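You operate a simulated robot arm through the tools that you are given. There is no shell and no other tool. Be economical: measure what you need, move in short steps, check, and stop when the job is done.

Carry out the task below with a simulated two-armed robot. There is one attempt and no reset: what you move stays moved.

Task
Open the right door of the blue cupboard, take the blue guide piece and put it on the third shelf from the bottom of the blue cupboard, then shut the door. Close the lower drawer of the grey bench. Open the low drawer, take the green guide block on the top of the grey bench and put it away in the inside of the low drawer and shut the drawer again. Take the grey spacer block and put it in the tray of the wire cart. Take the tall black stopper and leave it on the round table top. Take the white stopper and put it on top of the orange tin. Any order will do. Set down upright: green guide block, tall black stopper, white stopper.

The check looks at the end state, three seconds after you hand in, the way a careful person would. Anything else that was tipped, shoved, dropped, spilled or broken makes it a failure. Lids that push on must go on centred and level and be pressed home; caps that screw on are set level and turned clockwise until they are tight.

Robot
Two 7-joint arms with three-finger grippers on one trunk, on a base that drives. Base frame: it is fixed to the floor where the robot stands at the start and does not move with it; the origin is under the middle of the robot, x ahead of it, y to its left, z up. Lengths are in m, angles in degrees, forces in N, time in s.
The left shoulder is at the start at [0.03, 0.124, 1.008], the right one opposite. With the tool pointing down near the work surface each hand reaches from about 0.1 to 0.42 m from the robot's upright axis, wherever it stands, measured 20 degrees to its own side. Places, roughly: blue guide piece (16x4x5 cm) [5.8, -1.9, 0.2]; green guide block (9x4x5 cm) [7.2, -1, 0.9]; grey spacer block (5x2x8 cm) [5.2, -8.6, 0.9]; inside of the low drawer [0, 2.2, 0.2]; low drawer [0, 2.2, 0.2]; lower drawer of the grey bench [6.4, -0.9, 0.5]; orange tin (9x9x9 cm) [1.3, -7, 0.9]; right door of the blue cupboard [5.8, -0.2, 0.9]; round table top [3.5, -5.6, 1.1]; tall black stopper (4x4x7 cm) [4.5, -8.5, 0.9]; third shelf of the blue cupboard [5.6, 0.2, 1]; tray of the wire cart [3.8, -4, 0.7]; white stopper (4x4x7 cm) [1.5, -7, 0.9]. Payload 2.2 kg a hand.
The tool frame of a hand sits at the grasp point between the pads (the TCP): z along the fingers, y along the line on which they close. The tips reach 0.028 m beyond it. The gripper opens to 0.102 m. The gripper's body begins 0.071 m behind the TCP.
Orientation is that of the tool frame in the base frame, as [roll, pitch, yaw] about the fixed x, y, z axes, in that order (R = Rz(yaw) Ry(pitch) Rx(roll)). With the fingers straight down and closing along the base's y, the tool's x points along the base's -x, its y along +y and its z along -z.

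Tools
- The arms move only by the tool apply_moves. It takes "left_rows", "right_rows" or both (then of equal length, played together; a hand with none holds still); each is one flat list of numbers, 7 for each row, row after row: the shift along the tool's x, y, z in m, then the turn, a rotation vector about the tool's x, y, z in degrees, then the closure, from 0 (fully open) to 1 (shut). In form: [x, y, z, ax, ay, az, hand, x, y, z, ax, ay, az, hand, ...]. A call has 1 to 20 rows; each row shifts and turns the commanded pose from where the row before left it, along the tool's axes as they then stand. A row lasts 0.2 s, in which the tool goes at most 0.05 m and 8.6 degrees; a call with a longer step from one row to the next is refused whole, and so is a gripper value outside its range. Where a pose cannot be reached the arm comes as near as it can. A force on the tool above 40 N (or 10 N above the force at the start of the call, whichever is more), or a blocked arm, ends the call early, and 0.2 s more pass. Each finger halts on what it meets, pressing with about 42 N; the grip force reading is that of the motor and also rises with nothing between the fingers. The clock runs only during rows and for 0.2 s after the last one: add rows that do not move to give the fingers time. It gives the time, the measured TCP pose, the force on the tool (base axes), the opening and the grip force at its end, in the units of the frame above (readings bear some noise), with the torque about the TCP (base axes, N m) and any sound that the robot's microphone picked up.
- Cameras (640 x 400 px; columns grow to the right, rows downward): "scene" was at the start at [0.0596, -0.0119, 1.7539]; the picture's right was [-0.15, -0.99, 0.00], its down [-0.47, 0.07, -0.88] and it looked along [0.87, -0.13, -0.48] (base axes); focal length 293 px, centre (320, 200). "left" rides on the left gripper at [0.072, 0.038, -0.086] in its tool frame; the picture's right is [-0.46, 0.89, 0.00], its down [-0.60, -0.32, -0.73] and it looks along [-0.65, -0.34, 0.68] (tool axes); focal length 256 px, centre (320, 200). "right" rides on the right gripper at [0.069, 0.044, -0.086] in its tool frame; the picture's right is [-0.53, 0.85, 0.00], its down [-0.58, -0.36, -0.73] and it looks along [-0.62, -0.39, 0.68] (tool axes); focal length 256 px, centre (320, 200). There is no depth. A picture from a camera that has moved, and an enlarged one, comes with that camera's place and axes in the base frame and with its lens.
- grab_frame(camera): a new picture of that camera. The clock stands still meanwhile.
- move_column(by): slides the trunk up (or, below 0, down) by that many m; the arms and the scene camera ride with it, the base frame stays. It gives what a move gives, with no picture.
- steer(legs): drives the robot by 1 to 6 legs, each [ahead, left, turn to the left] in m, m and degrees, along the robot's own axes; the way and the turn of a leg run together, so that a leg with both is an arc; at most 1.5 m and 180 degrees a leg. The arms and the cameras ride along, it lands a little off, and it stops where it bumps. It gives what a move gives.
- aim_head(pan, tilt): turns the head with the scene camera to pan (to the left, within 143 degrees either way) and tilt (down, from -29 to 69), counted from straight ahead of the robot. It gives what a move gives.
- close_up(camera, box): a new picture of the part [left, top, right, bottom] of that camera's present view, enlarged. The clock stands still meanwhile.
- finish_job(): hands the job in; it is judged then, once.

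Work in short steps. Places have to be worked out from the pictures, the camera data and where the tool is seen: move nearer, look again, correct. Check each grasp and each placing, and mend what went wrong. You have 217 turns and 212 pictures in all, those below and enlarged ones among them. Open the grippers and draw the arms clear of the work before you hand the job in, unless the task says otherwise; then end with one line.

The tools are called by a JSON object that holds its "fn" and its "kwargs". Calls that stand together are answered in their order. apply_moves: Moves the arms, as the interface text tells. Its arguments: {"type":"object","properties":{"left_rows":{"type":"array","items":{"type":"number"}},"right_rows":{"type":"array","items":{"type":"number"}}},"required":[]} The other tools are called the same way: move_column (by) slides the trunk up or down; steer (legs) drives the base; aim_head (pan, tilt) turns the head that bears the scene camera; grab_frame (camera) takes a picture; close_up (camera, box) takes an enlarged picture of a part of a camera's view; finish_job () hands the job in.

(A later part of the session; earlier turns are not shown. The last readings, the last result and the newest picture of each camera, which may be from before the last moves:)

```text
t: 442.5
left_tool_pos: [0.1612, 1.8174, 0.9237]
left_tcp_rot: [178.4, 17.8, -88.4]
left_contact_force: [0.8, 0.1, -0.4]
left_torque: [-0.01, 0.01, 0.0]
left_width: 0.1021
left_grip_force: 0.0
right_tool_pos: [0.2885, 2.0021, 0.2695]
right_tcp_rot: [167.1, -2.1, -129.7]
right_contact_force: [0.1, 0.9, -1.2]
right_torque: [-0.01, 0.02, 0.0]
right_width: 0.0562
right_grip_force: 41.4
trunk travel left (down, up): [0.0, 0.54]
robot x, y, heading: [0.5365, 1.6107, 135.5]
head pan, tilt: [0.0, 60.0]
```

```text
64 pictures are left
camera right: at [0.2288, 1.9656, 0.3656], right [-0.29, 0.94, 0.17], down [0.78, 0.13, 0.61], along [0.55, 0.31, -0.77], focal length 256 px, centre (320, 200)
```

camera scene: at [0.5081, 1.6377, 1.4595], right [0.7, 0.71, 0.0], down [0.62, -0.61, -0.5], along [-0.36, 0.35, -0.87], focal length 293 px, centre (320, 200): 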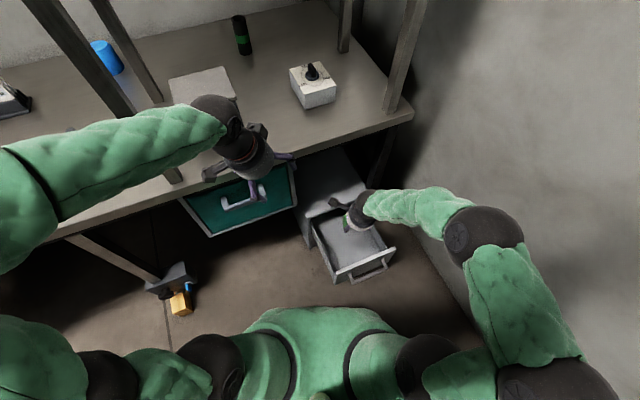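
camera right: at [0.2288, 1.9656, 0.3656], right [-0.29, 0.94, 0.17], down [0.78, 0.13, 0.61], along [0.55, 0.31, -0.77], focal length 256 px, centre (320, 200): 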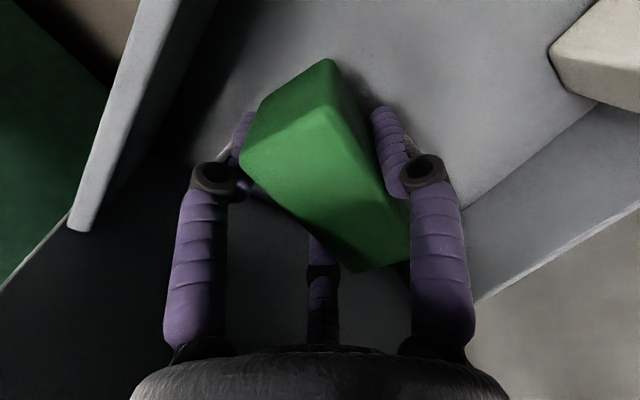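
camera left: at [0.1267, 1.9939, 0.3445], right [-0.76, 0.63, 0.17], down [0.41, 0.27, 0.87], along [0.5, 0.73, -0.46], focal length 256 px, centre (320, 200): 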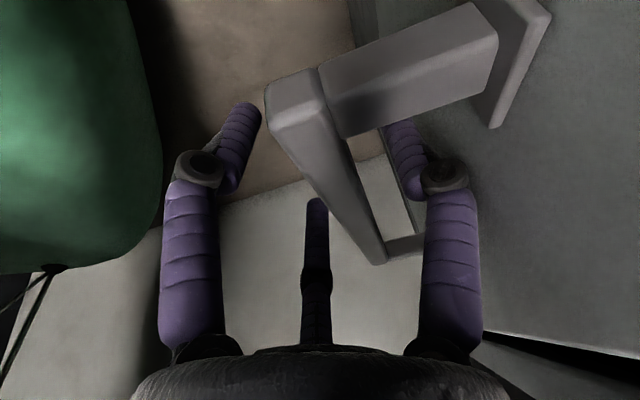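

{"fn": "apply_moves", "kwargs": {"right_rows": [0, -0.0028, 0.0117, 0, 0, 0, 1, 0, -0.0028, 0.0117, 0, 0, 0, 1, 0, 0, 0, 0, 0, 0, 1]}}

{"fn": "apply_moves", "kwargs": {"right_rows": [0, -0.0023, 0.01, 0, 0, 0, 1, 0, -0.0023, 0.01, 0, 0, 0, 1, 0, 0, 0, 0, 0, 0, 1]}}

```text
t: 443.3
left_tool_pos: [0.1606, 1.8183, 0.9221]
left_tcp_rot: [178.5, 17.7, -88.4]
left_contact_force: [0.5, -0.5, -0.1]
left_torque: [0.02, 0.0, -0.02]
left_width: 0.102
left_grip_force: 0.0
right_tool_pos: [0.2891, 1.9999, 0.2453]
right_tcp_rot: [167.1, -2.0, -129.6]
right_contact_force: [-0.3, 0.1, -2.0]
right_torque: [-0.04, -0.02, 0.0]
right_width: 0.0562
right_grip_force: 42.2
trunk travel left (down, up): [0.0, 0.54]
robot x, y, heading: [0.5342, 1.6097, 135.5]
head pan, tilt: [0.0, 60.0]
```

```text
t: 443.7
left_tool_pos: [0.1607, 1.8167, 0.9218]
left_tcp_rot: [178.5, 17.7, -88.5]
left_contact_force: [-0.1, -0.3, -0.8]
left_torque: [-0.01, -0.06, 0.03]
left_width: 0.102
left_grip_force: 0.1
right_tool_pos: [0.2849, 2.0026, 0.2393]
right_tcp_rot: [166.7, -2.0, -129.5]
right_contact_force: [-3.6, -5.0, 20.8]
right_torque: [-0.19, -1.52, -0.35]
right_width: 0.0561
right_grip_force: 42.0
trunk travel left (down, up): [0.0, 0.54]
robot x, y, heading: [0.5346, 1.6098, 135.9]
head pan, tilt: [0.0, 60.0]
stopped in row 2 (right hand): the force on the tool passed its limit at 54 N (the readings are from after the stop); the commanded pose is now the measured one
```

Contact with the drawer floor. Ease up 3 mm and open partially to release; then lift out.

{"fn": "apply_moves", "kwargs": {"right_rows": [0, 0.0007, -0.003, 0, 0, 0, 1, 0, 0, 0, 0, 0, 0, 0.6, 0, 0, 0, 0, 0, 0, 0.4, 0, 0, 0, 0, 0, 0, 0.25, 0, 0, 0, 0, 0, 0, 0.25, 0, 0, 0, 0, 0, 0, 0.25]}}

{"fn": "grab_frame", "kwargs": {"camera": "right"}}

```text
t: 445.1
left_tool_pos: [0.1599, 1.8174, 0.9228]
left_tcp_rot: [178.4, 17.7, -88.5]
left_contact_force: [0.9, 0.3, -0.5]
left_torque: [-0.01, 0.02, 0.0]
left_width: 0.1022
left_grip_force: 0.0
right_tool_pos: [0.2853, 2.0021, 0.2415]
right_tcp_rot: [166.9, -2.1, -129.6]
right_contact_force: [0.1, -0.2, -0.2]
right_torque: [-0.02, 0.01, -0.02]
right_width: 0.0765
right_grip_force: 0.0
trunk travel left (down, up): [0.0, 0.54]
robot x, y, heading: [0.5359, 1.6136, 135.7]
head pan, tilt: [0.0, 60.0]
```

```text
63 pictures are left
camera right: at [0.2267, 1.9659, 0.3369], right [-0.29, 0.94, 0.17], down [0.78, 0.13, 0.61], along [0.55, 0.31, -0.77], focal length 256 px, centre (320, 200)
```

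right: 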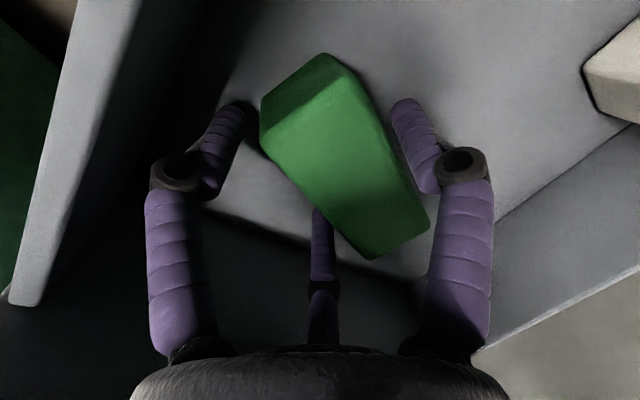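

The block rests flat in the drawer. Lift the hand out, move in front of the drawer, and make a fist to push it shut.

{"fn": "apply_moves", "kwargs": {"right_rows": [0, 0.009, -0.039, 0, 0, 0, 0.25, 0, 0.009, -0.039, 0, 0, 0, 0.25, 0, 0.009, -0.039, 0, 0, 0, 0.25, 0, 0.009, -0.039, 0, 0, 0, 0.5, 0, 0.009, -0.039, 0, 0, 0, 1, 0, 0.009, -0.039, 0, 0, 0, 1, 0, 0, 0, 0, 0, 0, 1], "left_rows": [0.015, 0, -0.005, 0, 0, 0, 0, 0.015, 0, -0.005, 0, 0, 0, 0, 0.015, 0, -0.005, 0, 0, 0, 0, 0.015, 0, -0.005, 0, 0, 0, 0, 0.015, 0, -0.005, 0, 0, 0, 0, 0.015, 0, -0.005, 0, 0, 0, 0, 0, 0, 0, 0, 0, 0, 0]}}

{"fn": "steer", "kwargs": {"legs": [[-0.19, -0.1, 0]]}}

{"fn": "grab_frame", "kwargs": {"camera": "scene"}}

```text
t: 446.7
left_tool_pos: [0.164, 1.7237, 0.9233]
left_tcp_rot: [178.3, 17.7, -88.5]
left_contact_force: [0.6, -0.1, -0.2]
left_torque: [0.0, -0.01, 0.0]
left_width: 0.102
left_grip_force: 0.0
right_tool_pos: [0.2919, 2.0088, 0.4826]
right_tcp_rot: [167.0, -2.1, -129.5]
right_contact_force: [-0.4, 0.2, 0.0]
right_torque: [-0.01, 0.0, 0.02]
right_width: 0.0024
right_grip_force: 32.0
trunk travel left (down, up): [0.0, 0.54]
robot x, y, heading: [0.5354, 1.6047, 135.8]
head pan, tilt: [0.0, 60.0]
```

```text
t: 448.4
left_tool_pos: [0.3678, 1.6617, 0.9228]
left_tcp_rot: [178.4, 17.7, -88.1]
left_contact_force: [0.6, -0.2, 0.3]
left_torque: [-0.02, 0.0, 0.03]
left_width: 0.1021
left_grip_force: 0.0
right_tool_pos: [0.4945, 1.9449, 0.4829]
right_tcp_rot: [166.9, -2.0, -129.2]
right_contact_force: [-0.1, 0.4, 0.3]
right_torque: [0.03, 0.03, 0.01]
right_width: 0.0023
right_grip_force: 31.8
trunk travel left (down, up): [0.0, 0.54]
robot x, y, heading: [0.74, 1.5531, 136.1]
head pan, tilt: [0.0, 60.0]
```

```text
62 pictures are left
camera scene: at [0.714, 1.5781, 1.4596], right [0.7, 0.72, 0.0], down [0.62, -0.6, -0.5], along [-0.36, 0.35, -0.87], focal length 293 px, centre (320, 200)
```

scene: 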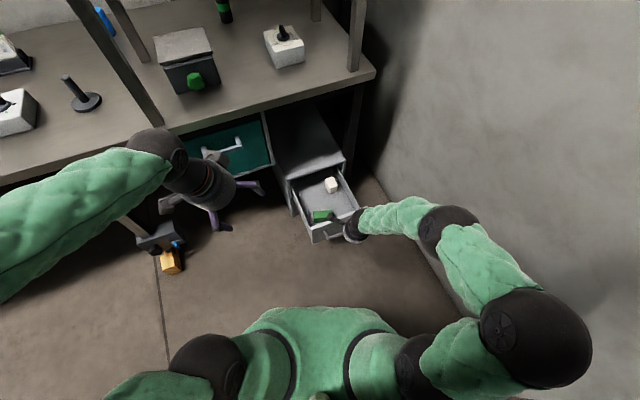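

The block is in the drawer, fist aligned in front. Lower the fist and push the drawer shut.

{"fn": "apply_moves", "kwargs": {"right_rows": [0, -0.0083, 0.036, 0, 0, 0, 1, 0, -0.0083, 0.036, 0, 0, 0, 1, 0, -0.0083, 0.036, 0, 0, 0, 1, 0, -0.0083, 0.036, 0, 0, 0, 1, 0, -0.0083, 0.036, 0, 0, 0, 1, 0, 0, 0, 0, 0, 0, 1]}}

{"fn": "steer", "kwargs": {"legs": [[0.134, 0.067, 0], [0.09, 0.045, 0]]}}

{"fn": "grab_frame", "kwargs": {"camera": "scene"}}

```text
t: 449.8
left_tool_pos: [0.3675, 1.6616, 0.923]
left_tcp_rot: [178.5, 17.7, -88.1]
left_contact_force: [0.0, 0.1, 0.1]
left_torque: [0.01, 0.01, 0.02]
left_width: 0.1022
left_grip_force: 0.0
right_tool_pos: [0.4892, 1.9431, 0.2978]
right_tcp_rot: [166.8, -2.0, -129.0]
right_contact_force: [0.8, 0.2, 0.2]
right_torque: [0.01, 0.0, -0.02]
right_width: 0.002
right_grip_force: 31.1
trunk travel left (down, up): [0.0, 0.54]
robot x, y, heading: [0.7383, 1.5519, 135.9]
head pan, tilt: [0.0, 60.0]
```

```text
t: 451.9
left_tool_pos: [0.1271, 1.7369, 0.9226]
left_tcp_rot: [178.4, 17.7, -87.8]
left_contact_force: [-0.4, 0.5, 0.0]
left_torque: [0.04, 0.02, -0.01]
left_width: 0.1021
left_grip_force: 0.1
right_tool_pos: [0.248, 2.0191, 0.2984]
right_tcp_rot: [166.9, -2.0, -128.9]
right_contact_force: [-1.0, -0.1, 0.8]
right_torque: [0.0, -0.01, -0.03]
right_width: 0.0024
right_grip_force: 31.2
trunk travel left (down, up): [0.0, 0.54]
robot x, y, heading: [0.4997, 1.6304, 136.4]
head pan, tilt: [0.0, 60.0]
```

```text
61 pictures are left
camera scene: at [0.4729, 1.6551, 1.4595], right [0.69, 0.72, 0.0], down [0.63, -0.6, -0.5], along [-0.36, 0.35, -0.87], focal length 293 px, centre (320, 200)
```

scene: 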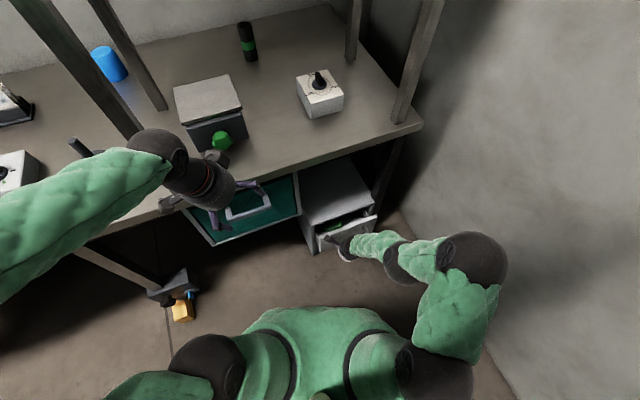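

Move the left hand aside from the bench items, then finish pushing.

{"fn": "apply_moves", "kwargs": {"left_rows": [0, -0.04, 0, 0, 0, 0, 0, 0, -0.04, 0, 0, 0, 0, 0, 0, -0.04, 0, 0, 0, 0, 0]}}

{"fn": "steer", "kwargs": {"legs": [[0.045, 0.022, 0], [0.027, 0.013, 0], [0.027, 0.013, 0]]}}

{"fn": "grab_frame", "kwargs": {"camera": "scene"}}

```text
t: 452.7
left_tool_pos: [0.2465, 1.7399, 0.9191]
left_tcp_rot: [178.4, 17.8, -87.7]
left_contact_force: [-0.3, -0.1, 0.4]
left_torque: [-0.02, -0.01, -0.01]
left_width: 0.1021
left_grip_force: 0.0
right_tool_pos: [0.2482, 2.0188, 0.2979]
right_tcp_rot: [166.8, -2.0, -129.0]
right_contact_force: [0.3, -0.3, 0.3]
right_torque: [-0.01, -0.01, -0.01]
right_width: 0.0023
right_grip_force: 31.6
trunk travel left (down, up): [0.0, 0.54]
robot x, y, heading: [0.4993, 1.6289, 136.3]
head pan, tilt: [0.0, 60.0]
```

```text
t: 454.4
left_tool_pos: [0.1679, 1.7668, 0.9184]
left_tcp_rot: [178.4, 17.7, -87.9]
left_contact_force: [0.2, -0.2, 0.1]
left_torque: [-0.01, 0.03, -0.01]
left_width: 0.1017
left_grip_force: 0.0
right_tool_pos: [0.1777, 2.0362, 0.2934]
right_tcp_rot: [168.2, -1.8, -129.1]
right_contact_force: [-0.1, -0.6, 0.1]
right_torque: [0.0, -0.01, -0.02]
right_width: 0.002
right_grip_force: 31.2
trunk travel left (down, up): [0.0, 0.54]
robot x, y, heading: [0.4215, 1.6521, 136.0]
head pan, tilt: [0.0, 60.0]
stopped in leg 3: the force on the tool passed its limit at 55 N (the readings are from after the stop); the commanded pose is now the measured one
```

```text
60 pictures are left
camera scene: at [0.3936, 1.6817, 1.4596], right [0.69, 0.72, 0.0], down [0.62, -0.6, -0.5], along [-0.36, 0.35, -0.87], focal length 293 px, centre (320, 200)
```

scene: 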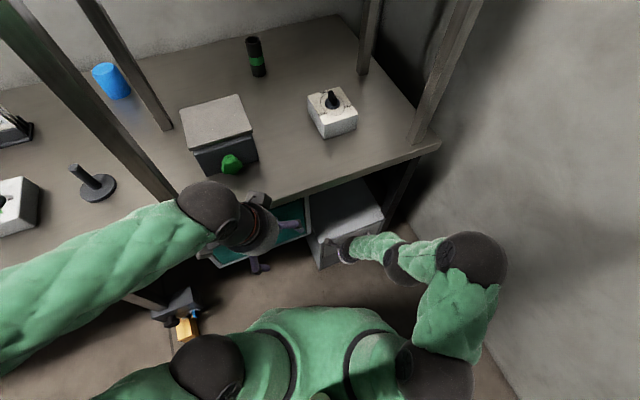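

It stopped with firm contact. Back off and verify the drawer is flush.

{"fn": "steer", "kwargs": {"legs": [[-0.22, -0.1, 0]]}}

{"fn": "close_up", "kwargs": {"camera": "scene", "box": [240, 120, 400, 260]}}

```text
t: 456.2
left_tool_pos: [0.3918, 1.6879, 0.9198]
left_tcp_rot: [178.4, 17.7, -88.2]
left_contact_force: [-0.1, 0.4, -0.8]
left_torque: [0.01, -0.01, 0.01]
left_width: 0.1018
left_grip_force: 0.1
right_tool_pos: [0.404, 1.9585, 0.2928]
right_tcp_rot: [168.1, -1.7, -129.4]
right_contact_force: [0.2, 0.7, -0.5]
right_torque: [-0.02, 0.02, 0.0]
right_width: 0.002
right_grip_force: 31.4
trunk travel left (down, up): [0.0, 0.54]
robot x, y, heading: [0.6456, 1.5773, 135.9]
head pan, tilt: [0.0, 60.0]
```

```text
2.86 times, centred on (320, 190) of scene
camera zoom: at [0.6189, 1.6028, 1.4596], right [0.69, 0.72, 0.0], down [0.62, -0.6, -0.5], along [-0.36, 0.35, -0.87], focal length 836 px, centre (320, 229)
```

zoom: 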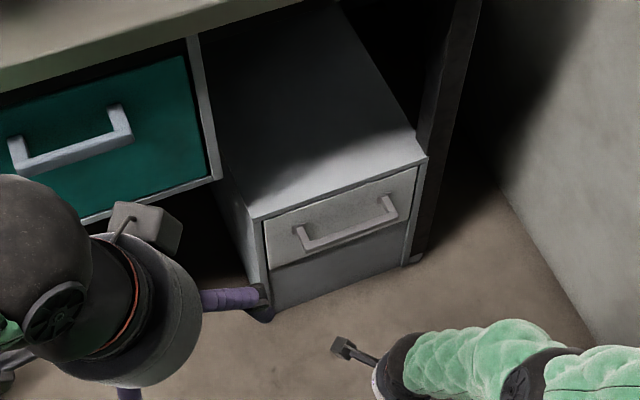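

Drawer is flush. Now leave the alcove: reverse down the aisle, then head to the far desk for the white stopper.

{"fn": "move_column", "kwargs": {"by": 0.35}}

{"fn": "steer", "kwargs": {"legs": [[0, 0.03, -64.5], [-1.5, 0, 0], [-1.5, 0, 0], [-0.6, 0, 0]]}}

{"fn": "steer", "kwargs": {"legs": [[0, 0, -163], [1.5, 0, 0], [1.3, 0, 0]]}}

{"fn": "aim_head", "kwargs": {"pan": 20, "tilt": 20}}

{"fn": "grab_frame", "kwargs": {"camera": "scene"}}

```text
t: 459.6
left_tool_pos: [0.3919, 1.6889, 1.2687]
left_tcp_rot: [178.5, 17.7, -88.1]
left_contact_force: [0.3, 0.2, 0.3]
left_torque: [-0.02, 0.01, -0.01]
left_width: 0.1019
left_grip_force: 0.1
right_tool_pos: [0.4036, 1.9584, 0.6417]
right_tcp_rot: [168.2, -1.8, -129.3]
right_contact_force: [0.1, -0.7, -0.3]
right_torque: [-0.01, 0.05, 0.01]
right_width: 0.0023
right_grip_force: 31.4
trunk travel left (down, up): [-0.35, 0.19]
robot x, y, heading: [0.6431, 1.5757, 136.1]
head pan, tilt: [0.0, 60.0]
```

```text
t: 479.9
left_tool_pos: [-0.3881, -1.6458, 1.269]
left_tcp_rot: [178.4, 17.7, -147.5]
left_contact_force: [-0.3, 0.0, 0.0]
left_torque: [0.05, 0.02, 0.0]
left_width: 0.1018
left_grip_force: 0.1
right_tool_pos: [-0.149, -1.517, 0.6427]
right_tcp_rot: [168.2, -1.8, 171.3]
right_contact_force: [0.4, -1.2, -0.2]
right_torque: [0.01, 0.01, 0.01]
right_width: 0.0021
right_grip_force: 31.8
trunk travel left (down, up): [-0.35, 0.19]
robot x, y, heading: [-0.3578, -1.9212, 76.5]
head pan, tilt: [0.0, 60.0]
```

```text
t: 500.3
left_tool_pos: [-0.193, -4.9852, 1.2705]
left_tcp_rot: [178.4, 17.7, 47.4]
left_contact_force: [0.5, 0.1, 0.6]
left_torque: [-0.02, 0.0, 0.03]
left_width: 0.102
left_grip_force: 0.1
right_tool_pos: [-0.3904, -5.1707, 0.6432]
right_tcp_rot: [168.2, -1.8, 6.4]
right_contact_force: [-0.2, 0.2, 0.5]
right_torque: [-0.02, 0.01, 0.02]
right_width: 0.0019
right_grip_force: 31.3
trunk travel left (down, up): [-0.35, 0.19]
robot x, y, heading: [-0.2936, -4.7298, -88.4]
head pan, tilt: [0.0, 60.0]
```

```text
t: 501.4
left_tool_pos: [-0.1879, -4.9844, 1.2705]
left_tcp_rot: [178.5, 17.9, 47.6]
left_contact_force: [-0.1, 0.5, 0.4]
left_torque: [0.01, 0.01, -0.02]
left_width: 0.102
left_grip_force: 0.1
right_tool_pos: [-0.3868, -5.1716, 0.6437]
right_tcp_rot: [168.2, -1.7, 6.3]
right_contact_force: [0.0, 0.2, 0.1]
right_torque: [-0.01, 0.03, -0.01]
right_width: 0.0019
right_grip_force: 31.3
trunk travel left (down, up): [-0.35, 0.19]
robot x, y, heading: [-0.2956, -4.7271, -88.4]
head pan, tilt: [20.0, 20.0]
```

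```text
58 pictures are left
camera scene: at [-0.2689, -4.7815, 1.8686], right [-0.93, -0.37, 0.0], down [-0.12, 0.32, -0.94], along [0.35, -0.87, -0.34], focal length 293 px, centre (320, 200)
```

scene: 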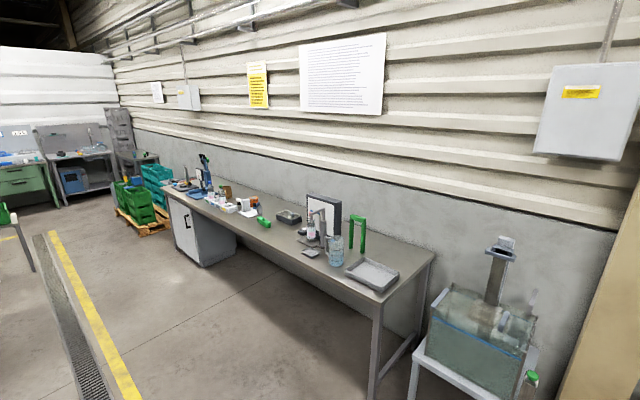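

The desk with the tin is ahead-left, its front edge heading −22°. I raise/straighten the right hand and drive to stand in front of (1.4,−7).

{"fn": "apply_moves", "kwargs": {"right_rows": [0, 0, -0.04, 6.5, 0, 0, 0.5, 0, 0, -0.04, 6.5, 0, 0, 0, 0, 0, -0.045, 0, 0, 0, 0, 0, 0, -0.045, 0, 0, 0, 0, 0, 0, -0.045, 0, 0, 0, 0, 0, 0, -0.045, 0, 0, 0, 0, 0, 0, -0.045, 0, 0, 0, 0, 0, 0, -0.045, 0, 0, 0, 0, 0, 0, -0.045, 0, 0, 0, 0, 0, 0, -0.045, 0, 0, 0, 0]}}

{"fn": "steer", "kwargs": {"legs": [[0, 0, 48], [1.2, 0, 0], [0.95, 0, 0], [0, 0, -71.6]]}}

{"fn": "aim_head", "kwargs": {"pan": 0, "tilt": 45}}

{"fn": "grab_frame", "kwargs": {"camera": "scene"}}

```text
t: 503.6
left_tool_pos: [-0.1892, -4.9837, 1.2702]
left_tcp_rot: [178.6, 18.0, 47.5]
left_contact_force: [-0.1, 0.3, 0.2]
left_torque: [0.0, 0.0, 0.0]
left_width: 0.1021
left_grip_force: 0.0
right_tool_pos: [-0.4004, -5.1683, 1.0843]
right_tcp_rot: [-178.8, -1.7, 6.4]
right_contact_force: [-0.3, -0.4, 0.9]
right_torque: [-0.02, 0.0, -0.01]
right_width: 0.1018
right_grip_force: 0.0
trunk travel left (down, up): [-0.35, 0.19]
robot x, y, heading: [-0.2922, -4.7247, -88.5]
head pan, tilt: [20.0, 20.0]
```

```text
t: 519.5
left_tool_pos: [1.4069, -6.3461, 1.2689]
left_tcp_rot: [178.5, 17.9, 27.5]
left_contact_force: [0.6, -0.4, 0.8]
left_torque: [0.02, 0.0, 0.02]
left_width: 0.102
left_grip_force: 0.2
right_tool_pos: [1.1436, -6.4459, 1.0812]
right_tcp_rot: [-178.8, -1.6, -13.8]
right_contact_force: [-0.2, -0.5, -0.5]
right_torque: [-0.02, 0.01, -0.02]
right_width: 0.1021
right_grip_force: 0.0
trunk travel left (down, up): [-0.35, 0.19]
robot x, y, heading: [1.3947, -6.066, -108.4]
head pan, tilt: [20.0, 20.0]
```

```text
t: 520.4
left_tool_pos: [1.4062, -6.3463, 1.2689]
left_tcp_rot: [178.6, 17.9, 27.5]
left_contact_force: [0.5, -0.3, -0.2]
left_torque: [0.03, -0.02, 0.02]
left_width: 0.1021
left_grip_force: 0.0
right_tool_pos: [1.1443, -6.4447, 1.0826]
right_tcp_rot: [-178.8, -1.7, -13.8]
right_contact_force: [-0.8, -0.2, 0.0]
right_torque: [0.01, -0.03, -0.03]
right_width: 0.1022
right_grip_force: 0.0
trunk travel left (down, up): [-0.35, 0.19]
robot x, y, heading: [1.3951, -6.0668, -108.6]
head pan, tilt: [0.0, 45.0]
```

```text
57 pictures are left
camera scene: at [1.3784, -6.1146, 1.8291], right [-0.95, 0.32, 0.0], down [0.22, 0.67, -0.71], along [-0.22, -0.67, -0.71], focal length 293 px, centre (320, 200)
```

scene: 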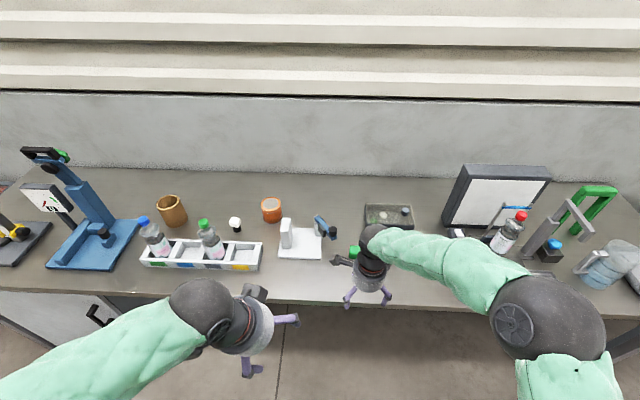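

{"fn": "close_up", "kwargs": {"camera": "scene", "box": [190, 180, 350, 280]}}

```text
4.00 times, centred on (270, 230) of scene
camera zoom: at [1.3784, -6.1146, 1.8291], right [-0.95, 0.32, 0.0], down [0.22, 0.67, -0.71], along [-0.22, -0.67, -0.71], focal length 1170 px, centre (520, 80)
```

zoom: 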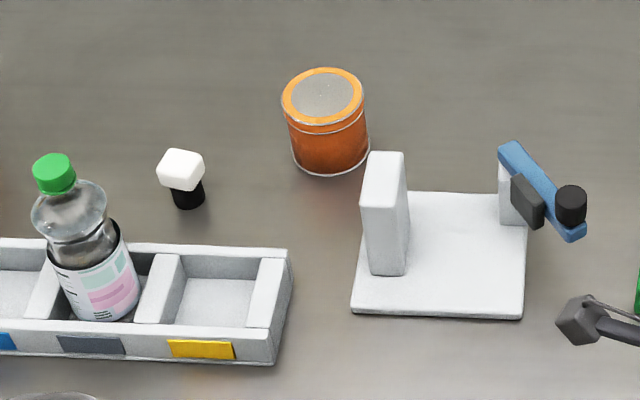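

Tin top centre ≈(1.305,−7.03,0.917), white stopper ≈(1.47,−6.99) on the desk at z≈0.83. I move over so the right hand lines up, going under the desk edge as far as it allows.

{"fn": "steer", "kwargs": {"legs": [[0, 0, -3.4], [0, 0.535, 0], [0.18, 0, 0]]}}

{"fn": "steer", "kwargs": {"legs": [[0.13, 0, 0]]}}

{"fn": "grab_frame", "kwargs": {"camera": "scene"}}

{"fn": "grab_frame", "kwargs": {"camera": "right"}}

```text
t: 525.1
left_tool_pos: [1.8287, -6.7218, 1.2688]
left_tcp_rot: [178.6, 17.9, 24.4]
left_contact_force: [-0.3, -0.3, -0.3]
left_torque: [0.01, -0.03, -0.03]
left_width: 0.102
left_grip_force: 0.2
right_tool_pos: [1.5603, -6.8052, 1.0805]
right_tcp_rot: [-178.7, -1.8, -16.9]
right_contact_force: [-0.8, 1.0, 0.2]
right_torque: [0.03, 0.03, -0.01]
right_width: 0.102
right_grip_force: 0.1
trunk travel left (down, up): [-0.35, 0.19]
robot x, y, heading: [1.8389, -6.4389, -111.6]
head pan, tilt: [0.0, 45.0]
```

```text
t: 526.4
left_tool_pos: [1.7804, -6.8417, 1.2689]
left_tcp_rot: [178.6, 17.8, 24.3]
left_contact_force: [-0.2, -0.7, -0.3]
left_torque: [0.02, -0.02, -0.02]
left_width: 0.102
left_grip_force: 0.0
right_tool_pos: [1.5133, -6.9247, 1.0812]
right_tcp_rot: [-178.6, -1.7, -16.9]
right_contact_force: [0.7, -0.9, 0.5]
right_torque: [0.02, -0.01, 0.0]
right_width: 0.102
right_grip_force: 0.0
trunk travel left (down, up): [-0.35, 0.19]
robot x, y, heading: [1.787, -6.5581, -111.5]
head pan, tilt: [0.0, 45.0]
```

```text
55 pictures are left
camera scene: at [1.7657, -6.6089, 1.829], right [-0.93, 0.37, 0.0], down [0.26, 0.66, -0.71], along [-0.26, -0.66, -0.71], focal length 293 px, centre (320, 200)
```

scene: 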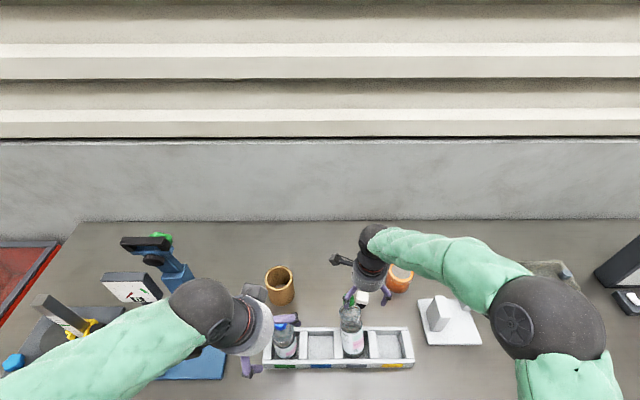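

```text
54 pictures are left
camera right: at [1.5638, -6.9883, 1.1676], right [-0.76, -0.65, -0.03], down [-0.47, 0.51, 0.72], along [-0.45, 0.56, -0.69], focal length 256 px, centre (320, 200)
```

right: 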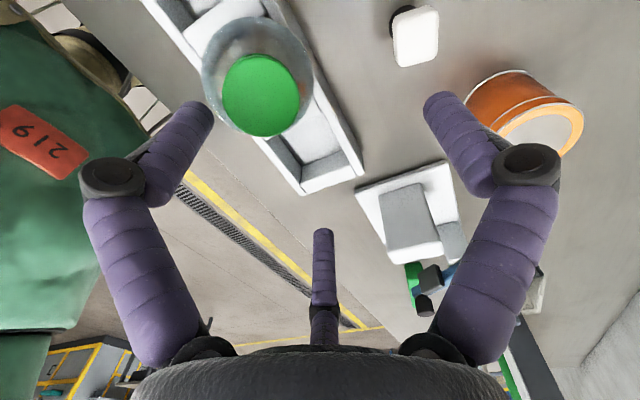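

No bump; the hand is above, with a bottle's cap close by. I raise 6 cm, pre-close a little and shift over the stopper at ≈(1.467,−6.992).

{"fn": "apply_moves", "kwargs": {"right_rows": [0, 0, -0.035, 0, 0, 0, 0.15, 0, 0, -0.03, 0, 0, 0, 0.3, -0.008, 0.026, 0, 0, 0, 0, 0.3, -0.008, 0.026, 0, 0, 0, 0, 0.3, -0.008, 0.026, 0, 0, 0, 0, 0.3, 0, 0, 0, 0, 0, 0, 0.3]}}

{"fn": "grab_frame", "kwargs": {"camera": "right"}}

```text
t: 527.8
left_tool_pos: [1.7821, -6.8407, 1.2697]
left_tcp_rot: [178.6, 17.9, 24.3]
left_contact_force: [0.3, 0.2, 0.2]
left_torque: [-0.04, 0.0, -0.01]
left_width: 0.1021
left_grip_force: 0.0
right_tool_pos: [1.4647, -6.9908, 1.1441]
right_tcp_rot: [-178.7, -1.7, -16.9]
right_contact_force: [-0.6, 0.1, -0.5]
right_torque: [-0.01, 0.03, 0.0]
right_width: 0.0715
right_grip_force: 0.1
trunk travel left (down, up): [-0.35, 0.19]
robot x, y, heading: [1.7846, -6.5594, -111.4]
head pan, tilt: [0.0, 45.0]
```

```text
53 pictures are left
camera right: at [1.5163, -7.0541, 1.2307], right [-0.76, -0.65, -0.03], down [-0.47, 0.51, 0.72], along [-0.45, 0.56, -0.69], focal length 256 px, centre (320, 200)
```

right: 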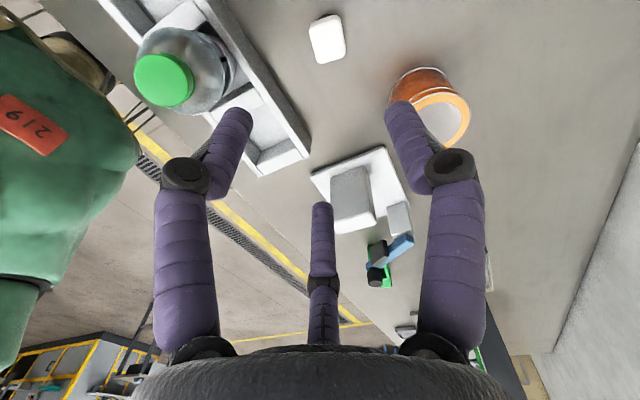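

Aligned. Descend to z≈0.905 and check.

{"fn": "apply_moves", "kwargs": {"right_rows": [0, 0, 0.04, 0, 0, 0, 0.3, 0, 0, 0.04, 0, 0, 0, 0.3, 0, 0, 0.04, 0, 0, 0, 0.3, 0, 0, 0.04, 0, 0, 0, 0.3, 0, 0, 0.04, 0, 0, 0, 0.3, 0, 0, 0.03, 0, 0, 0, 0.3, 0, 0, 0, 0, 0, 0, 0.3]}}

{"fn": "grab_frame", "kwargs": {"camera": "right"}}

```text
t: 529.4
left_tool_pos: [1.7819, -6.8395, 1.2689]
left_tcp_rot: [178.6, 17.9, 24.3]
left_contact_force: [-0.1, -0.2, -0.8]
left_torque: [0.0, 0.02, -0.02]
left_width: 0.1018
left_grip_force: 0.1
right_tool_pos: [1.4717, -6.9901, 0.9143]
right_tcp_rot: [-178.9, -1.6, -16.9]
right_contact_force: [-0.2, 1.3, -0.1]
right_torque: [0.02, 0.01, 0.0]
right_width: 0.0714
right_grip_force: 0.0
trunk travel left (down, up): [-0.35, 0.19]
robot x, y, heading: [1.7867, -6.5638, -111.5]
head pan, tilt: [0.0, 45.0]
```

```text
52 pictures are left
camera right: at [1.5234, -7.0528, 1.0011], right [-0.76, -0.65, -0.03], down [-0.47, 0.51, 0.72], along [-0.45, 0.56, -0.69], focal length 256 px, centre (320, 200)
```

right: 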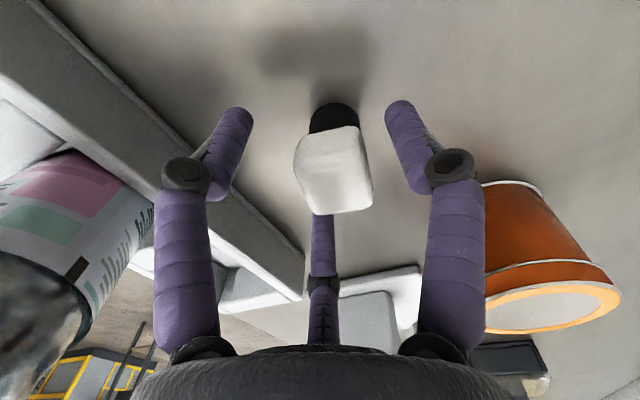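

Centred. Lower 2.2 cm and close.

{"fn": "apply_moves", "kwargs": {"right_rows": [0, 0, 0.022, 0, 0, 0, 0.3, 0, 0, 0, 0, 0, 0, 0.5, 0, 0, 0, 0, 0, 0, 0.7, 0, 0, 0, 0, 0, 0, 1, 0, 0, 0, 0, 0, 0, 1]}}

{"fn": "grab_frame", "kwargs": {"camera": "right"}}

```text
t: 530.6
left_tool_pos: [1.7819, -6.8404, 1.2681]
left_tcp_rot: [178.6, 17.9, 24.3]
left_contact_force: [-0.4, -0.7, 0.3]
left_torque: [0.0, -0.01, 0.0]
left_width: 0.1018
left_grip_force: 0.0
right_tool_pos: [1.4725, -6.989, 0.8924]
right_tcp_rot: [-178.8, -1.7, -16.9]
right_contact_force: [-1.1, -0.9, 0.5]
right_torque: [0.04, 0.04, 0.01]
right_width: 0.0415
right_grip_force: 42.2
trunk travel left (down, up): [-0.35, 0.19]
robot x, y, heading: [1.7862, -6.557, -112.0]
head pan, tilt: [0.0, 45.0]
```

```text
51 pictures are left
camera right: at [1.524, -7.0535, 0.9788], right [-0.76, -0.65, -0.03], down [-0.47, 0.51, 0.72], along [-0.45, 0.56, -0.69], focal length 256 px, centre (320, 200)
```

right: 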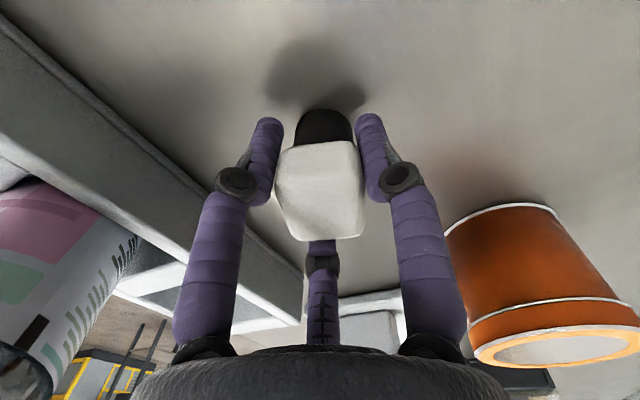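

Gripped. Lift 16 cm, shift right 14.5 cm and forward 5 cm toward the tin.

{"fn": "apply_moves", "kwargs": {"right_rows": [0, 0, -0.04, 0, 0, 0, 1, 0, 0, -0.04, 0, 0, 0, 1, 0, 0, -0.04, 0, 0, 0, 1, 0, 0, -0.04, 0, 0, 0, 1, 0, 0, 0, 0, 0, 0, 1]}}

{"fn": "steer", "kwargs": {"legs": [[0, -0.145, 0], [0.06, 0, 0]]}}

{"fn": "apply_moves", "kwargs": {"right_rows": [0, 0.02, 0, 0, 0, 0, 1, 0, 0.02, 0, 0, 0, 0, 1, 0, 0, 0, 0, 0, 0, 1]}}

{"fn": "grab_frame", "kwargs": {"camera": "right"}}

{"fn": "grab_frame", "kwargs": {"camera": "scene"}}

```text
t: 531.8
left_tool_pos: [1.781, -6.8411, 1.2687]
left_tcp_rot: [178.6, 17.7, 24.3]
left_contact_force: [-0.6, 0.0, -0.1]
left_torque: [0.02, -0.02, 0.0]
left_width: 0.1021
left_grip_force: 0.0
right_tool_pos: [1.4687, -6.9906, 1.0523]
right_tcp_rot: [-178.7, -1.8, -16.9]
right_contact_force: [0.8, -0.4, -0.6]
right_torque: [0.02, -0.04, -0.01]
right_width: 0.0414
right_grip_force: 41.6
trunk travel left (down, up): [-0.35, 0.19]
robot x, y, heading: [1.7869, -6.5626, -111.6]
head pan, tilt: [0.0, 45.0]
```

```text
t: 533.7
left_tool_pos: [1.6244, -6.8462, 1.2685]
left_tcp_rot: [178.5, 17.9, 24.2]
left_contact_force: [-0.4, -1.6, -0.9]
left_torque: [0.07, -0.01, -0.03]
left_width: 0.1022
left_grip_force: 0.1
right_tool_pos: [1.312, -6.9951, 1.0499]
right_tcp_rot: [-178.7, -1.7, -17.0]
right_contact_force: [0.0, -0.3, -0.9]
right_torque: [0.05, -0.03, 0.02]
right_width: 0.0415
right_grip_force: 41.5
trunk travel left (down, up): [-0.35, 0.19]
robot x, y, heading: [1.6284, -6.5664, -112.0]
head pan, tilt: [0.0, 45.0]
```

```text
t: 534.5
left_tool_pos: [1.6254, -6.8419, 1.2688]
left_tcp_rot: [178.6, 17.9, 24.3]
left_contact_force: [0.8, -0.8, -0.2]
left_torque: [0.0, 0.06, 0.0]
left_width: 0.102
left_grip_force: 0.0
right_tool_pos: [1.3032, -7.0307, 1.0517]
right_tcp_rot: [-178.8, -1.6, -17.1]
right_contact_force: [0.1, -0.3, -0.5]
right_torque: [-0.01, 0.03, 0.02]
right_width: 0.0408
right_grip_force: 41.7
trunk travel left (down, up): [-0.35, 0.19]
robot x, y, heading: [1.6262, -6.562, -111.6]
head pan, tilt: [0.0, 45.0]
```

```text
50 pictures are left
camera right: at [1.3529, -7.0938, 1.1374], right [-0.76, -0.65, -0.03], down [-0.47, 0.51, 0.72], along [-0.45, 0.56, -0.69], focal length 256 px, centre (320, 200)
```

right: 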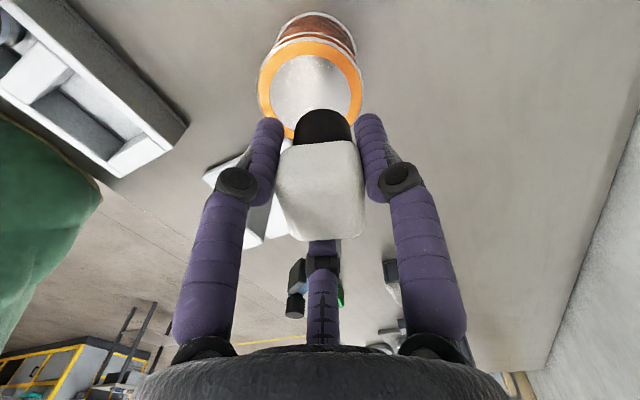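

```text
49 pictures are left
camera scene: at [1.6108, -6.6095, 1.8291], right [-0.93, 0.37, 0.0], down [0.26, 0.66, -0.71], along [-0.26, -0.66, -0.71], focal length 293 px, centre (320, 200)
```

scene: 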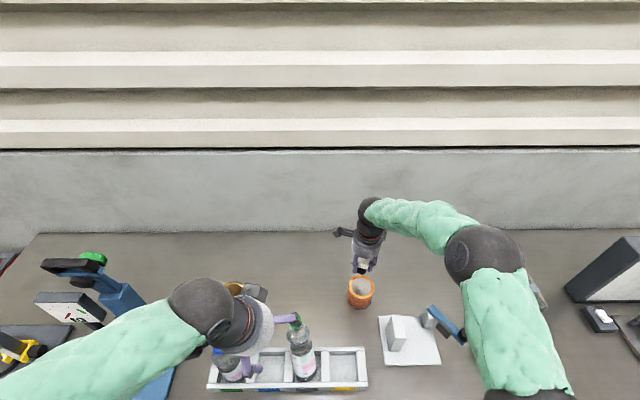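

The tin is 1.5 cm nearer to me than the TCP; correct and lower toward contact.

{"fn": "apply_moves", "kwargs": {"right_rows": [-0.0026, -0.0155, 0, 0, 0, 0, 1, 0, 0, 0.03, 0, 0, 0, 1, 0, 0, 0.025, 0, 0, 0, 1, 0, 0, 0, 0, 0, 0, 1]}}

{"fn": "grab_frame", "kwargs": {"camera": "right"}}

```text
t: 535.5
left_tool_pos: [1.6253, -6.8439, 1.268]
left_tcp_rot: [178.6, 17.9, 24.2]
left_contact_force: [-0.3, 0.1, 0.1]
left_torque: [-0.01, -0.01, 0.01]
left_width: 0.1018
left_grip_force: 0.1
right_tool_pos: [1.3047, -7.0153, 0.9955]
right_tcp_rot: [-178.8, -1.7, -17.0]
right_contact_force: [-0.1, 0.1, -0.3]
right_torque: [-0.03, -0.01, -0.01]
right_width: 0.041
right_grip_force: 41.9
trunk travel left (down, up): [-0.35, 0.19]
robot x, y, heading: [1.6311, -6.5606, -111.7]
head pan, tilt: [0.0, 45.0]
```

```text
48 pictures are left
camera right: at [1.3554, -7.0789, 1.0808], right [-0.76, -0.65, -0.03], down [-0.47, 0.51, 0.72], along [-0.45, 0.56, -0.69], focal length 256 px, centre (320, 200)
```

right: 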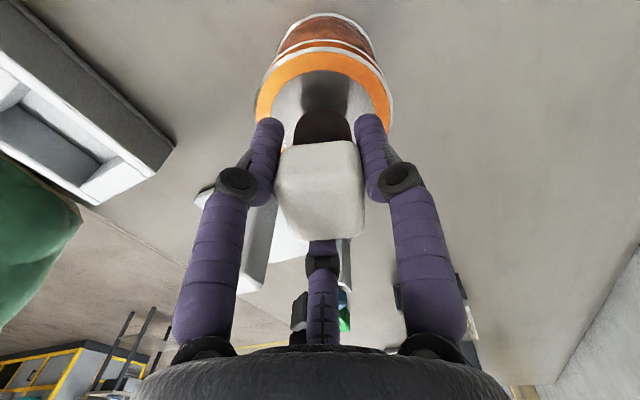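

Centred over the tin. Lower in small steps until contact.

{"fn": "apply_moves", "kwargs": {"right_rows": [0, 0, 0.006, 0, 0, 0, 1, 0, 0, 0.004, 0, 0, 0, 1, 0, 0, 0, 0, 0, 0, 1]}}

{"fn": "apply_moves", "kwargs": {"right_rows": [0, 0, 0.004, 0, 0, 0, 1, 0, 0, 0, 0, 0, 0, 1]}}

{"fn": "apply_moves", "kwargs": {"right_rows": [0, 0, 0.004, 0, 0, 0, 1, 0, 0, 0, 0, 0, 0, 1]}}

```text
t: 536.3
left_tool_pos: [1.6245, -6.843, 1.2686]
left_tcp_rot: [178.6, 17.9, 24.2]
left_contact_force: [-0.3, 0.0, 0.8]
left_torque: [0.01, 0.0, -0.01]
left_width: 0.1019
left_grip_force: 0.0
right_tool_pos: [1.3049, -7.014, 0.9855]
right_tcp_rot: [-178.9, -1.7, -17.1]
right_contact_force: [-0.5, 0.1, -0.5]
right_torque: [0.03, 0.02, 0.01]
right_width: 0.0409
right_grip_force: 42.1
trunk travel left (down, up): [-0.35, 0.19]
robot x, y, heading: [1.6259, -6.5647, -111.6]
head pan, tilt: [0.0, 45.0]
```

```text
t: 536.9
left_tool_pos: [1.6254, -6.8438, 1.2679]
left_tcp_rot: [178.7, 17.9, 24.2]
left_contact_force: [0.3, 0.2, 0.7]
left_torque: [0.0, 0.02, 0.0]
left_width: 0.102
left_grip_force: 0.0
right_tool_pos: [1.3048, -7.0151, 0.9814]
right_tcp_rot: [-178.7, -1.7, -16.9]
right_contact_force: [0.0, -0.6, -1.0]
right_torque: [-0.01, 0.01, 0.03]
right_width: 0.041
right_grip_force: 42.3
trunk travel left (down, up): [-0.35, 0.19]
robot x, y, heading: [1.6283, -6.5628, -111.8]
head pan, tilt: [0.0, 45.0]
```

```text
t: 537.5
left_tool_pos: [1.6255, -6.8444, 1.2685]
left_tcp_rot: [178.6, 17.9, 24.2]
left_contact_force: [-0.3, 0.2, -0.5]
left_torque: [0.03, -0.02, 0.0]
left_width: 0.1019
left_grip_force: 0.0
right_tool_pos: [1.3059, -7.0148, 0.9779]
right_tcp_rot: [-178.8, -1.7, -16.9]
right_contact_force: [0.3, -0.2, 0.8]
right_torque: [0.0, 0.0, 0.02]
right_width: 0.041
right_grip_force: 42.0
trunk travel left (down, up): [-0.35, 0.19]
robot x, y, heading: [1.6321, -6.5665, -111.8]
head pan, tilt: [0.0, 45.0]
```

{"fn": "apply_moves", "kwargs": {"right_rows": [0, 0, 0.003, 0, 0, 0, 1, 0, 0, 0.003, 0, 0, 0, 1, 0, 0, 0, 0, 0, 0, 1]}}

```text
t: 538.3
left_tool_pos: [1.6252, -6.8413, 1.2683]
left_tcp_rot: [178.6, 17.9, 24.1]
left_contact_force: [-0.2, 0.0, 0.7]
left_torque: [-0.01, 0.01, 0.03]
left_width: 0.1018
left_grip_force: 0.1
right_tool_pos: [1.306, -7.0162, 0.975]
right_tcp_rot: [-179.2, -1.7, -17.2]
right_contact_force: [0.1, -0.1, 30.4]
right_torque: [-0.16, 0.35, 0.05]
right_width: 0.0413
right_grip_force: 42.4
trunk travel left (down, up): [-0.35, 0.19]
robot x, y, heading: [1.6284, -6.564, -111.8]
head pan, tilt: [0.0, 45.0]
```

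Contact. Ease up 2 mm, open gently, and lift away.

{"fn": "apply_moves", "kwargs": {"right_rows": [0, 0, -0.002, 0, 0, 0, 1, 0, 0, 0, 0, 0, 0, 0.7, 0, 0, 0, 0, 0, 0, 0.45, 0, 0, 0, 0, 0, 0, 0.25, 0, 0, 0, 0, 0, 0, 0.25, 0, 0, -0.03, 0, 0, 0, 0.25, 0, 0, -0.04, 0, 0, 0, 0.25, 0, 0, -0.04, 0, 0, 0, 0.25, 0, 0, -0.04, 0, 0, 0, 0.25]}}

{"fn": "grab_frame", "kwargs": {"camera": "right"}}

```text
t: 540.3
left_tool_pos: [1.6256, -6.8436, 1.2686]
left_tcp_rot: [178.6, 17.9, 24.1]
left_contact_force: [-0.6, 0.5, -0.2]
left_torque: [0.01, 0.02, 0.0]
left_width: 0.1018
left_grip_force: 0.0
right_tool_pos: [1.2989, -7.0169, 1.1223]
right_tcp_rot: [-178.6, -1.5, -17.0]
right_contact_force: [0.8, 0.8, -0.1]
right_torque: [-0.03, -0.02, 0.0]
right_width: 0.0761
right_grip_force: 0.1
trunk travel left (down, up): [-0.35, 0.19]
robot x, y, heading: [1.6285, -6.5684, -111.9]
head pan, tilt: [0.0, 45.0]
```

```text
47 pictures are left
camera right: at [1.3509, -7.0798, 1.2083], right [-0.76, -0.65, -0.03], down [-0.47, 0.51, 0.72], along [-0.45, 0.56, -0.69], focal length 256 px, centre (320, 200)
```

right: 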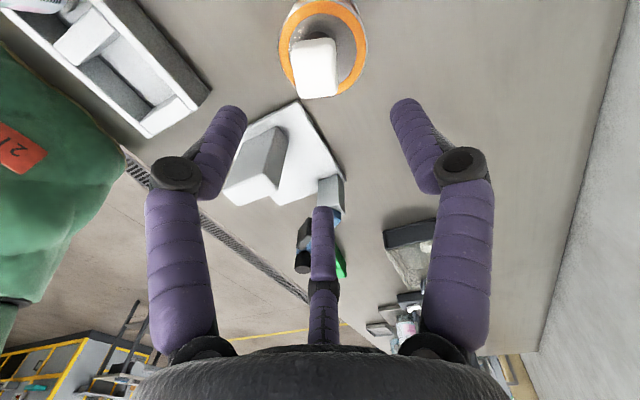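

White stopper stands on the tin. Now back off and drive along the wall toward the black stopper/grey spacer area, then look.

{"fn": "steer", "kwargs": {"legs": [[-0.5, 0, 0], [0, 0, 92], [1.4, 0, 0], [0.4, 0, 0]]}}

{"fn": "aim_head", "kwargs": {"pan": -10, "tilt": 20}}

{"fn": "grab_frame", "kwargs": {"camera": "scene"}}

```text
t: 556.0
left_tool_pos: [3.8103, -6.693, 1.2684]
left_tcp_rot: [178.5, 17.8, 116.8]
left_contact_force: [0.9, -1.1, -0.4]
left_torque: [0.02, 0.01, 0.0]
left_width: 0.102
left_grip_force: 0.0
right_tool_pos: [3.9991, -7.0096, 1.1214]
right_tcp_rot: [-178.7, -1.6, 75.5]
right_contact_force: [0.3, 0.3, 0.5]
right_torque: [0.01, 0.01, 0.03]
right_width: 0.0765
right_grip_force: 0.1
trunk travel left (down, up): [-0.35, 0.19]
robot x, y, heading: [3.5297, -6.6987, -19.3]
head pan, tilt: [0.0, 45.0]
```

```text
t: 556.9
left_tool_pos: [3.8118, -6.6909, 1.269]
left_tcp_rot: [178.6, 17.8, 116.8]
left_contact_force: [1.0, -0.1, 0.5]
left_torque: [0.0, 0.04, 0.0]
left_width: 0.1021
left_grip_force: 0.1
right_tool_pos: [3.9992, -7.0092, 1.122]
right_tcp_rot: [-178.8, -1.7, 75.6]
right_contact_force: [-1.0, -0.4, -0.4]
right_torque: [0.03, -0.01, 0.0]
right_width: 0.0768
right_grip_force: 0.1
trunk travel left (down, up): [-0.35, 0.19]
robot x, y, heading: [3.5295, -6.701, -19.1]
head pan, tilt: [-10.0, 20.0]
```

```text
46 pictures are left
camera scene: at [3.5845, -6.7333, 1.8676], right [-0.49, -0.87, 0.0], down [-0.3, 0.17, -0.94], along [0.82, -0.46, -0.34], focal length 293 px, centre (320, 200)
```

scene: 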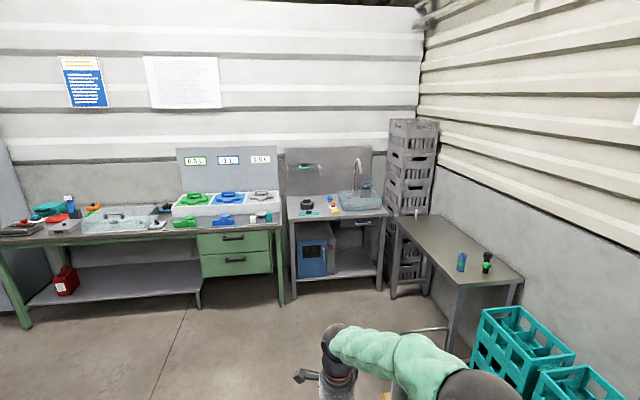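

The desk with the black stopper (≈(4.46,−8.42)) is ahead right; the spacer should be at its far end. I drive in front of it and face it.

{"fn": "steer", "kwargs": {"legs": [[0, 0, -12.2], [1.45, 0, 0], [0.2, 0, 0], [0, 0, -81.5]]}}

{"fn": "aim_head", "kwargs": {"pan": 0, "tilt": 42}}

{"fn": "grab_frame", "kwargs": {"camera": "scene"}}

```text
t: 569.6
left_tool_pos: [4.9498, -7.8247, 1.2694]
left_tcp_rot: [178.6, 18.0, 25.0]
left_contact_force: [0.8, -0.9, 0.9]
left_torque: [-0.02, 0.0, 0.03]
left_width: 0.1021
left_grip_force: 0.0
right_tool_pos: [4.6272, -8.0047, 1.1225]
right_tcp_rot: [-178.8, -1.8, -16.1]
right_contact_force: [-0.4, 0.0, 0.4]
right_torque: [-0.02, 0.01, -0.01]
right_width: 0.0764
right_grip_force: 0.0
trunk travel left (down, up): [-0.35, 0.19]
robot x, y, heading: [4.9502, -7.5462, -110.8]
head pan, tilt: [-10.0, 20.0]
```

```text
t: 570.4
left_tool_pos: [4.9493, -7.8252, 1.2681]
left_tcp_rot: [178.6, 17.9, 25.1]
left_contact_force: [0.0, 0.2, -0.1]
left_torque: [0.0, -0.01, -0.03]
left_width: 0.1023
left_grip_force: 0.0
right_tool_pos: [4.6275, -8.0054, 1.1215]
right_tcp_rot: [-178.8, -1.7, -16.2]
right_contact_force: [0.1, 0.0, 0.6]
right_torque: [-0.05, 0.0, -0.02]
right_width: 0.0763
right_grip_force: 0.0
trunk travel left (down, up): [-0.35, 0.19]
robot x, y, heading: [4.9488, -7.543, -110.8]
head pan, tilt: [0.0, 42.0]
```

```text
45 pictures are left
camera scene: at [4.9302, -7.595, 1.8334], right [-0.93, 0.36, 0.0], down [0.24, 0.62, -0.74], along [-0.27, -0.69, -0.67], focal length 293 px, centre (320, 200)
```

scene: 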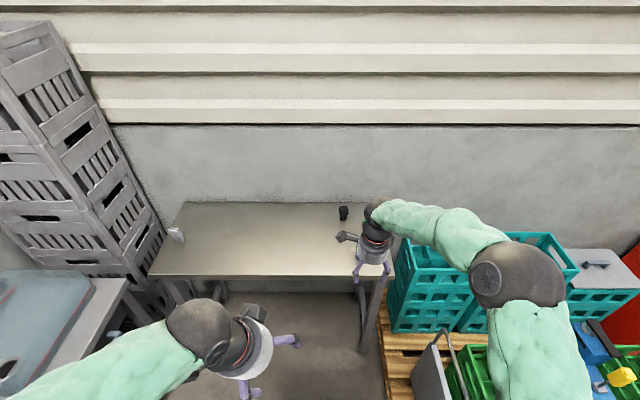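

{"fn": "close_up", "kwargs": {"camera": "scene", "box": [150, 190, 400, 290]}}

```text
2.56 times, centred on (275, 240) of scene
camera zoom: at [4.9302, -7.595, 1.8334], right [-0.93, 0.36, 0.0], down [0.24, 0.62, -0.74], along [-0.27, -0.69, -0.67], focal length 749 px, centre (435, 98)
```

zoom: 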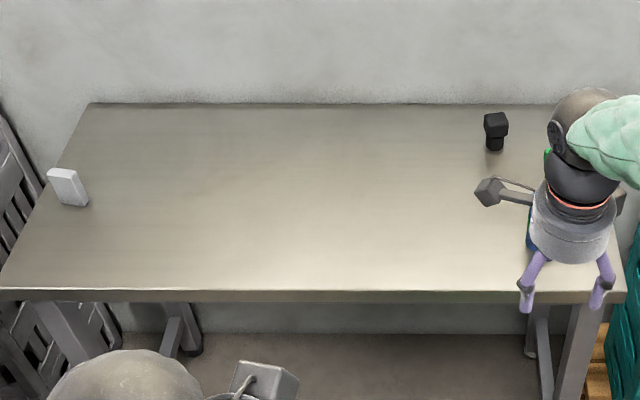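

Black stopper ≈(4.472,−8.46), spacer ≈(5.20,−8.596) standing upright. Drive ahead to bring the right hand over the black stopper.

{"fn": "steer", "kwargs": {"legs": [[0.47, 0.016, 0]]}}

{"fn": "grab_frame", "kwargs": {"camera": "right"}}

```text
t: 573.2
left_tool_pos: [4.7946, -8.268, 1.2681]
left_tcp_rot: [178.6, 17.9, 24.7]
left_contact_force: [-0.1, 0.0, 0.7]
left_torque: [0.0, 0.0, -0.02]
left_width: 0.1019
left_grip_force: 0.1
right_tool_pos: [4.4712, -8.4448, 1.1217]
right_tcp_rot: [-178.7, -1.8, -16.5]
right_contact_force: [-0.3, -0.4, 0.1]
right_torque: [0.0, 0.0, 0.0]
right_width: 0.0766
right_grip_force: 0.0
trunk travel left (down, up): [-0.35, 0.19]
robot x, y, heading: [4.7953, -7.9875, -111.0]
head pan, tilt: [0.0, 42.0]
```

```text
43 pictures are left
camera right: at [4.5223, -8.507, 1.2081], right [-0.75, -0.66, -0.03], down [-0.47, 0.5, 0.72], along [-0.46, 0.56, -0.69], focal length 256 px, centre (320, 200)
```

right: 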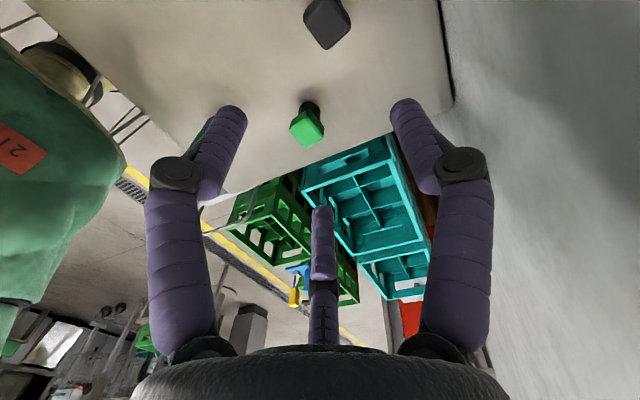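

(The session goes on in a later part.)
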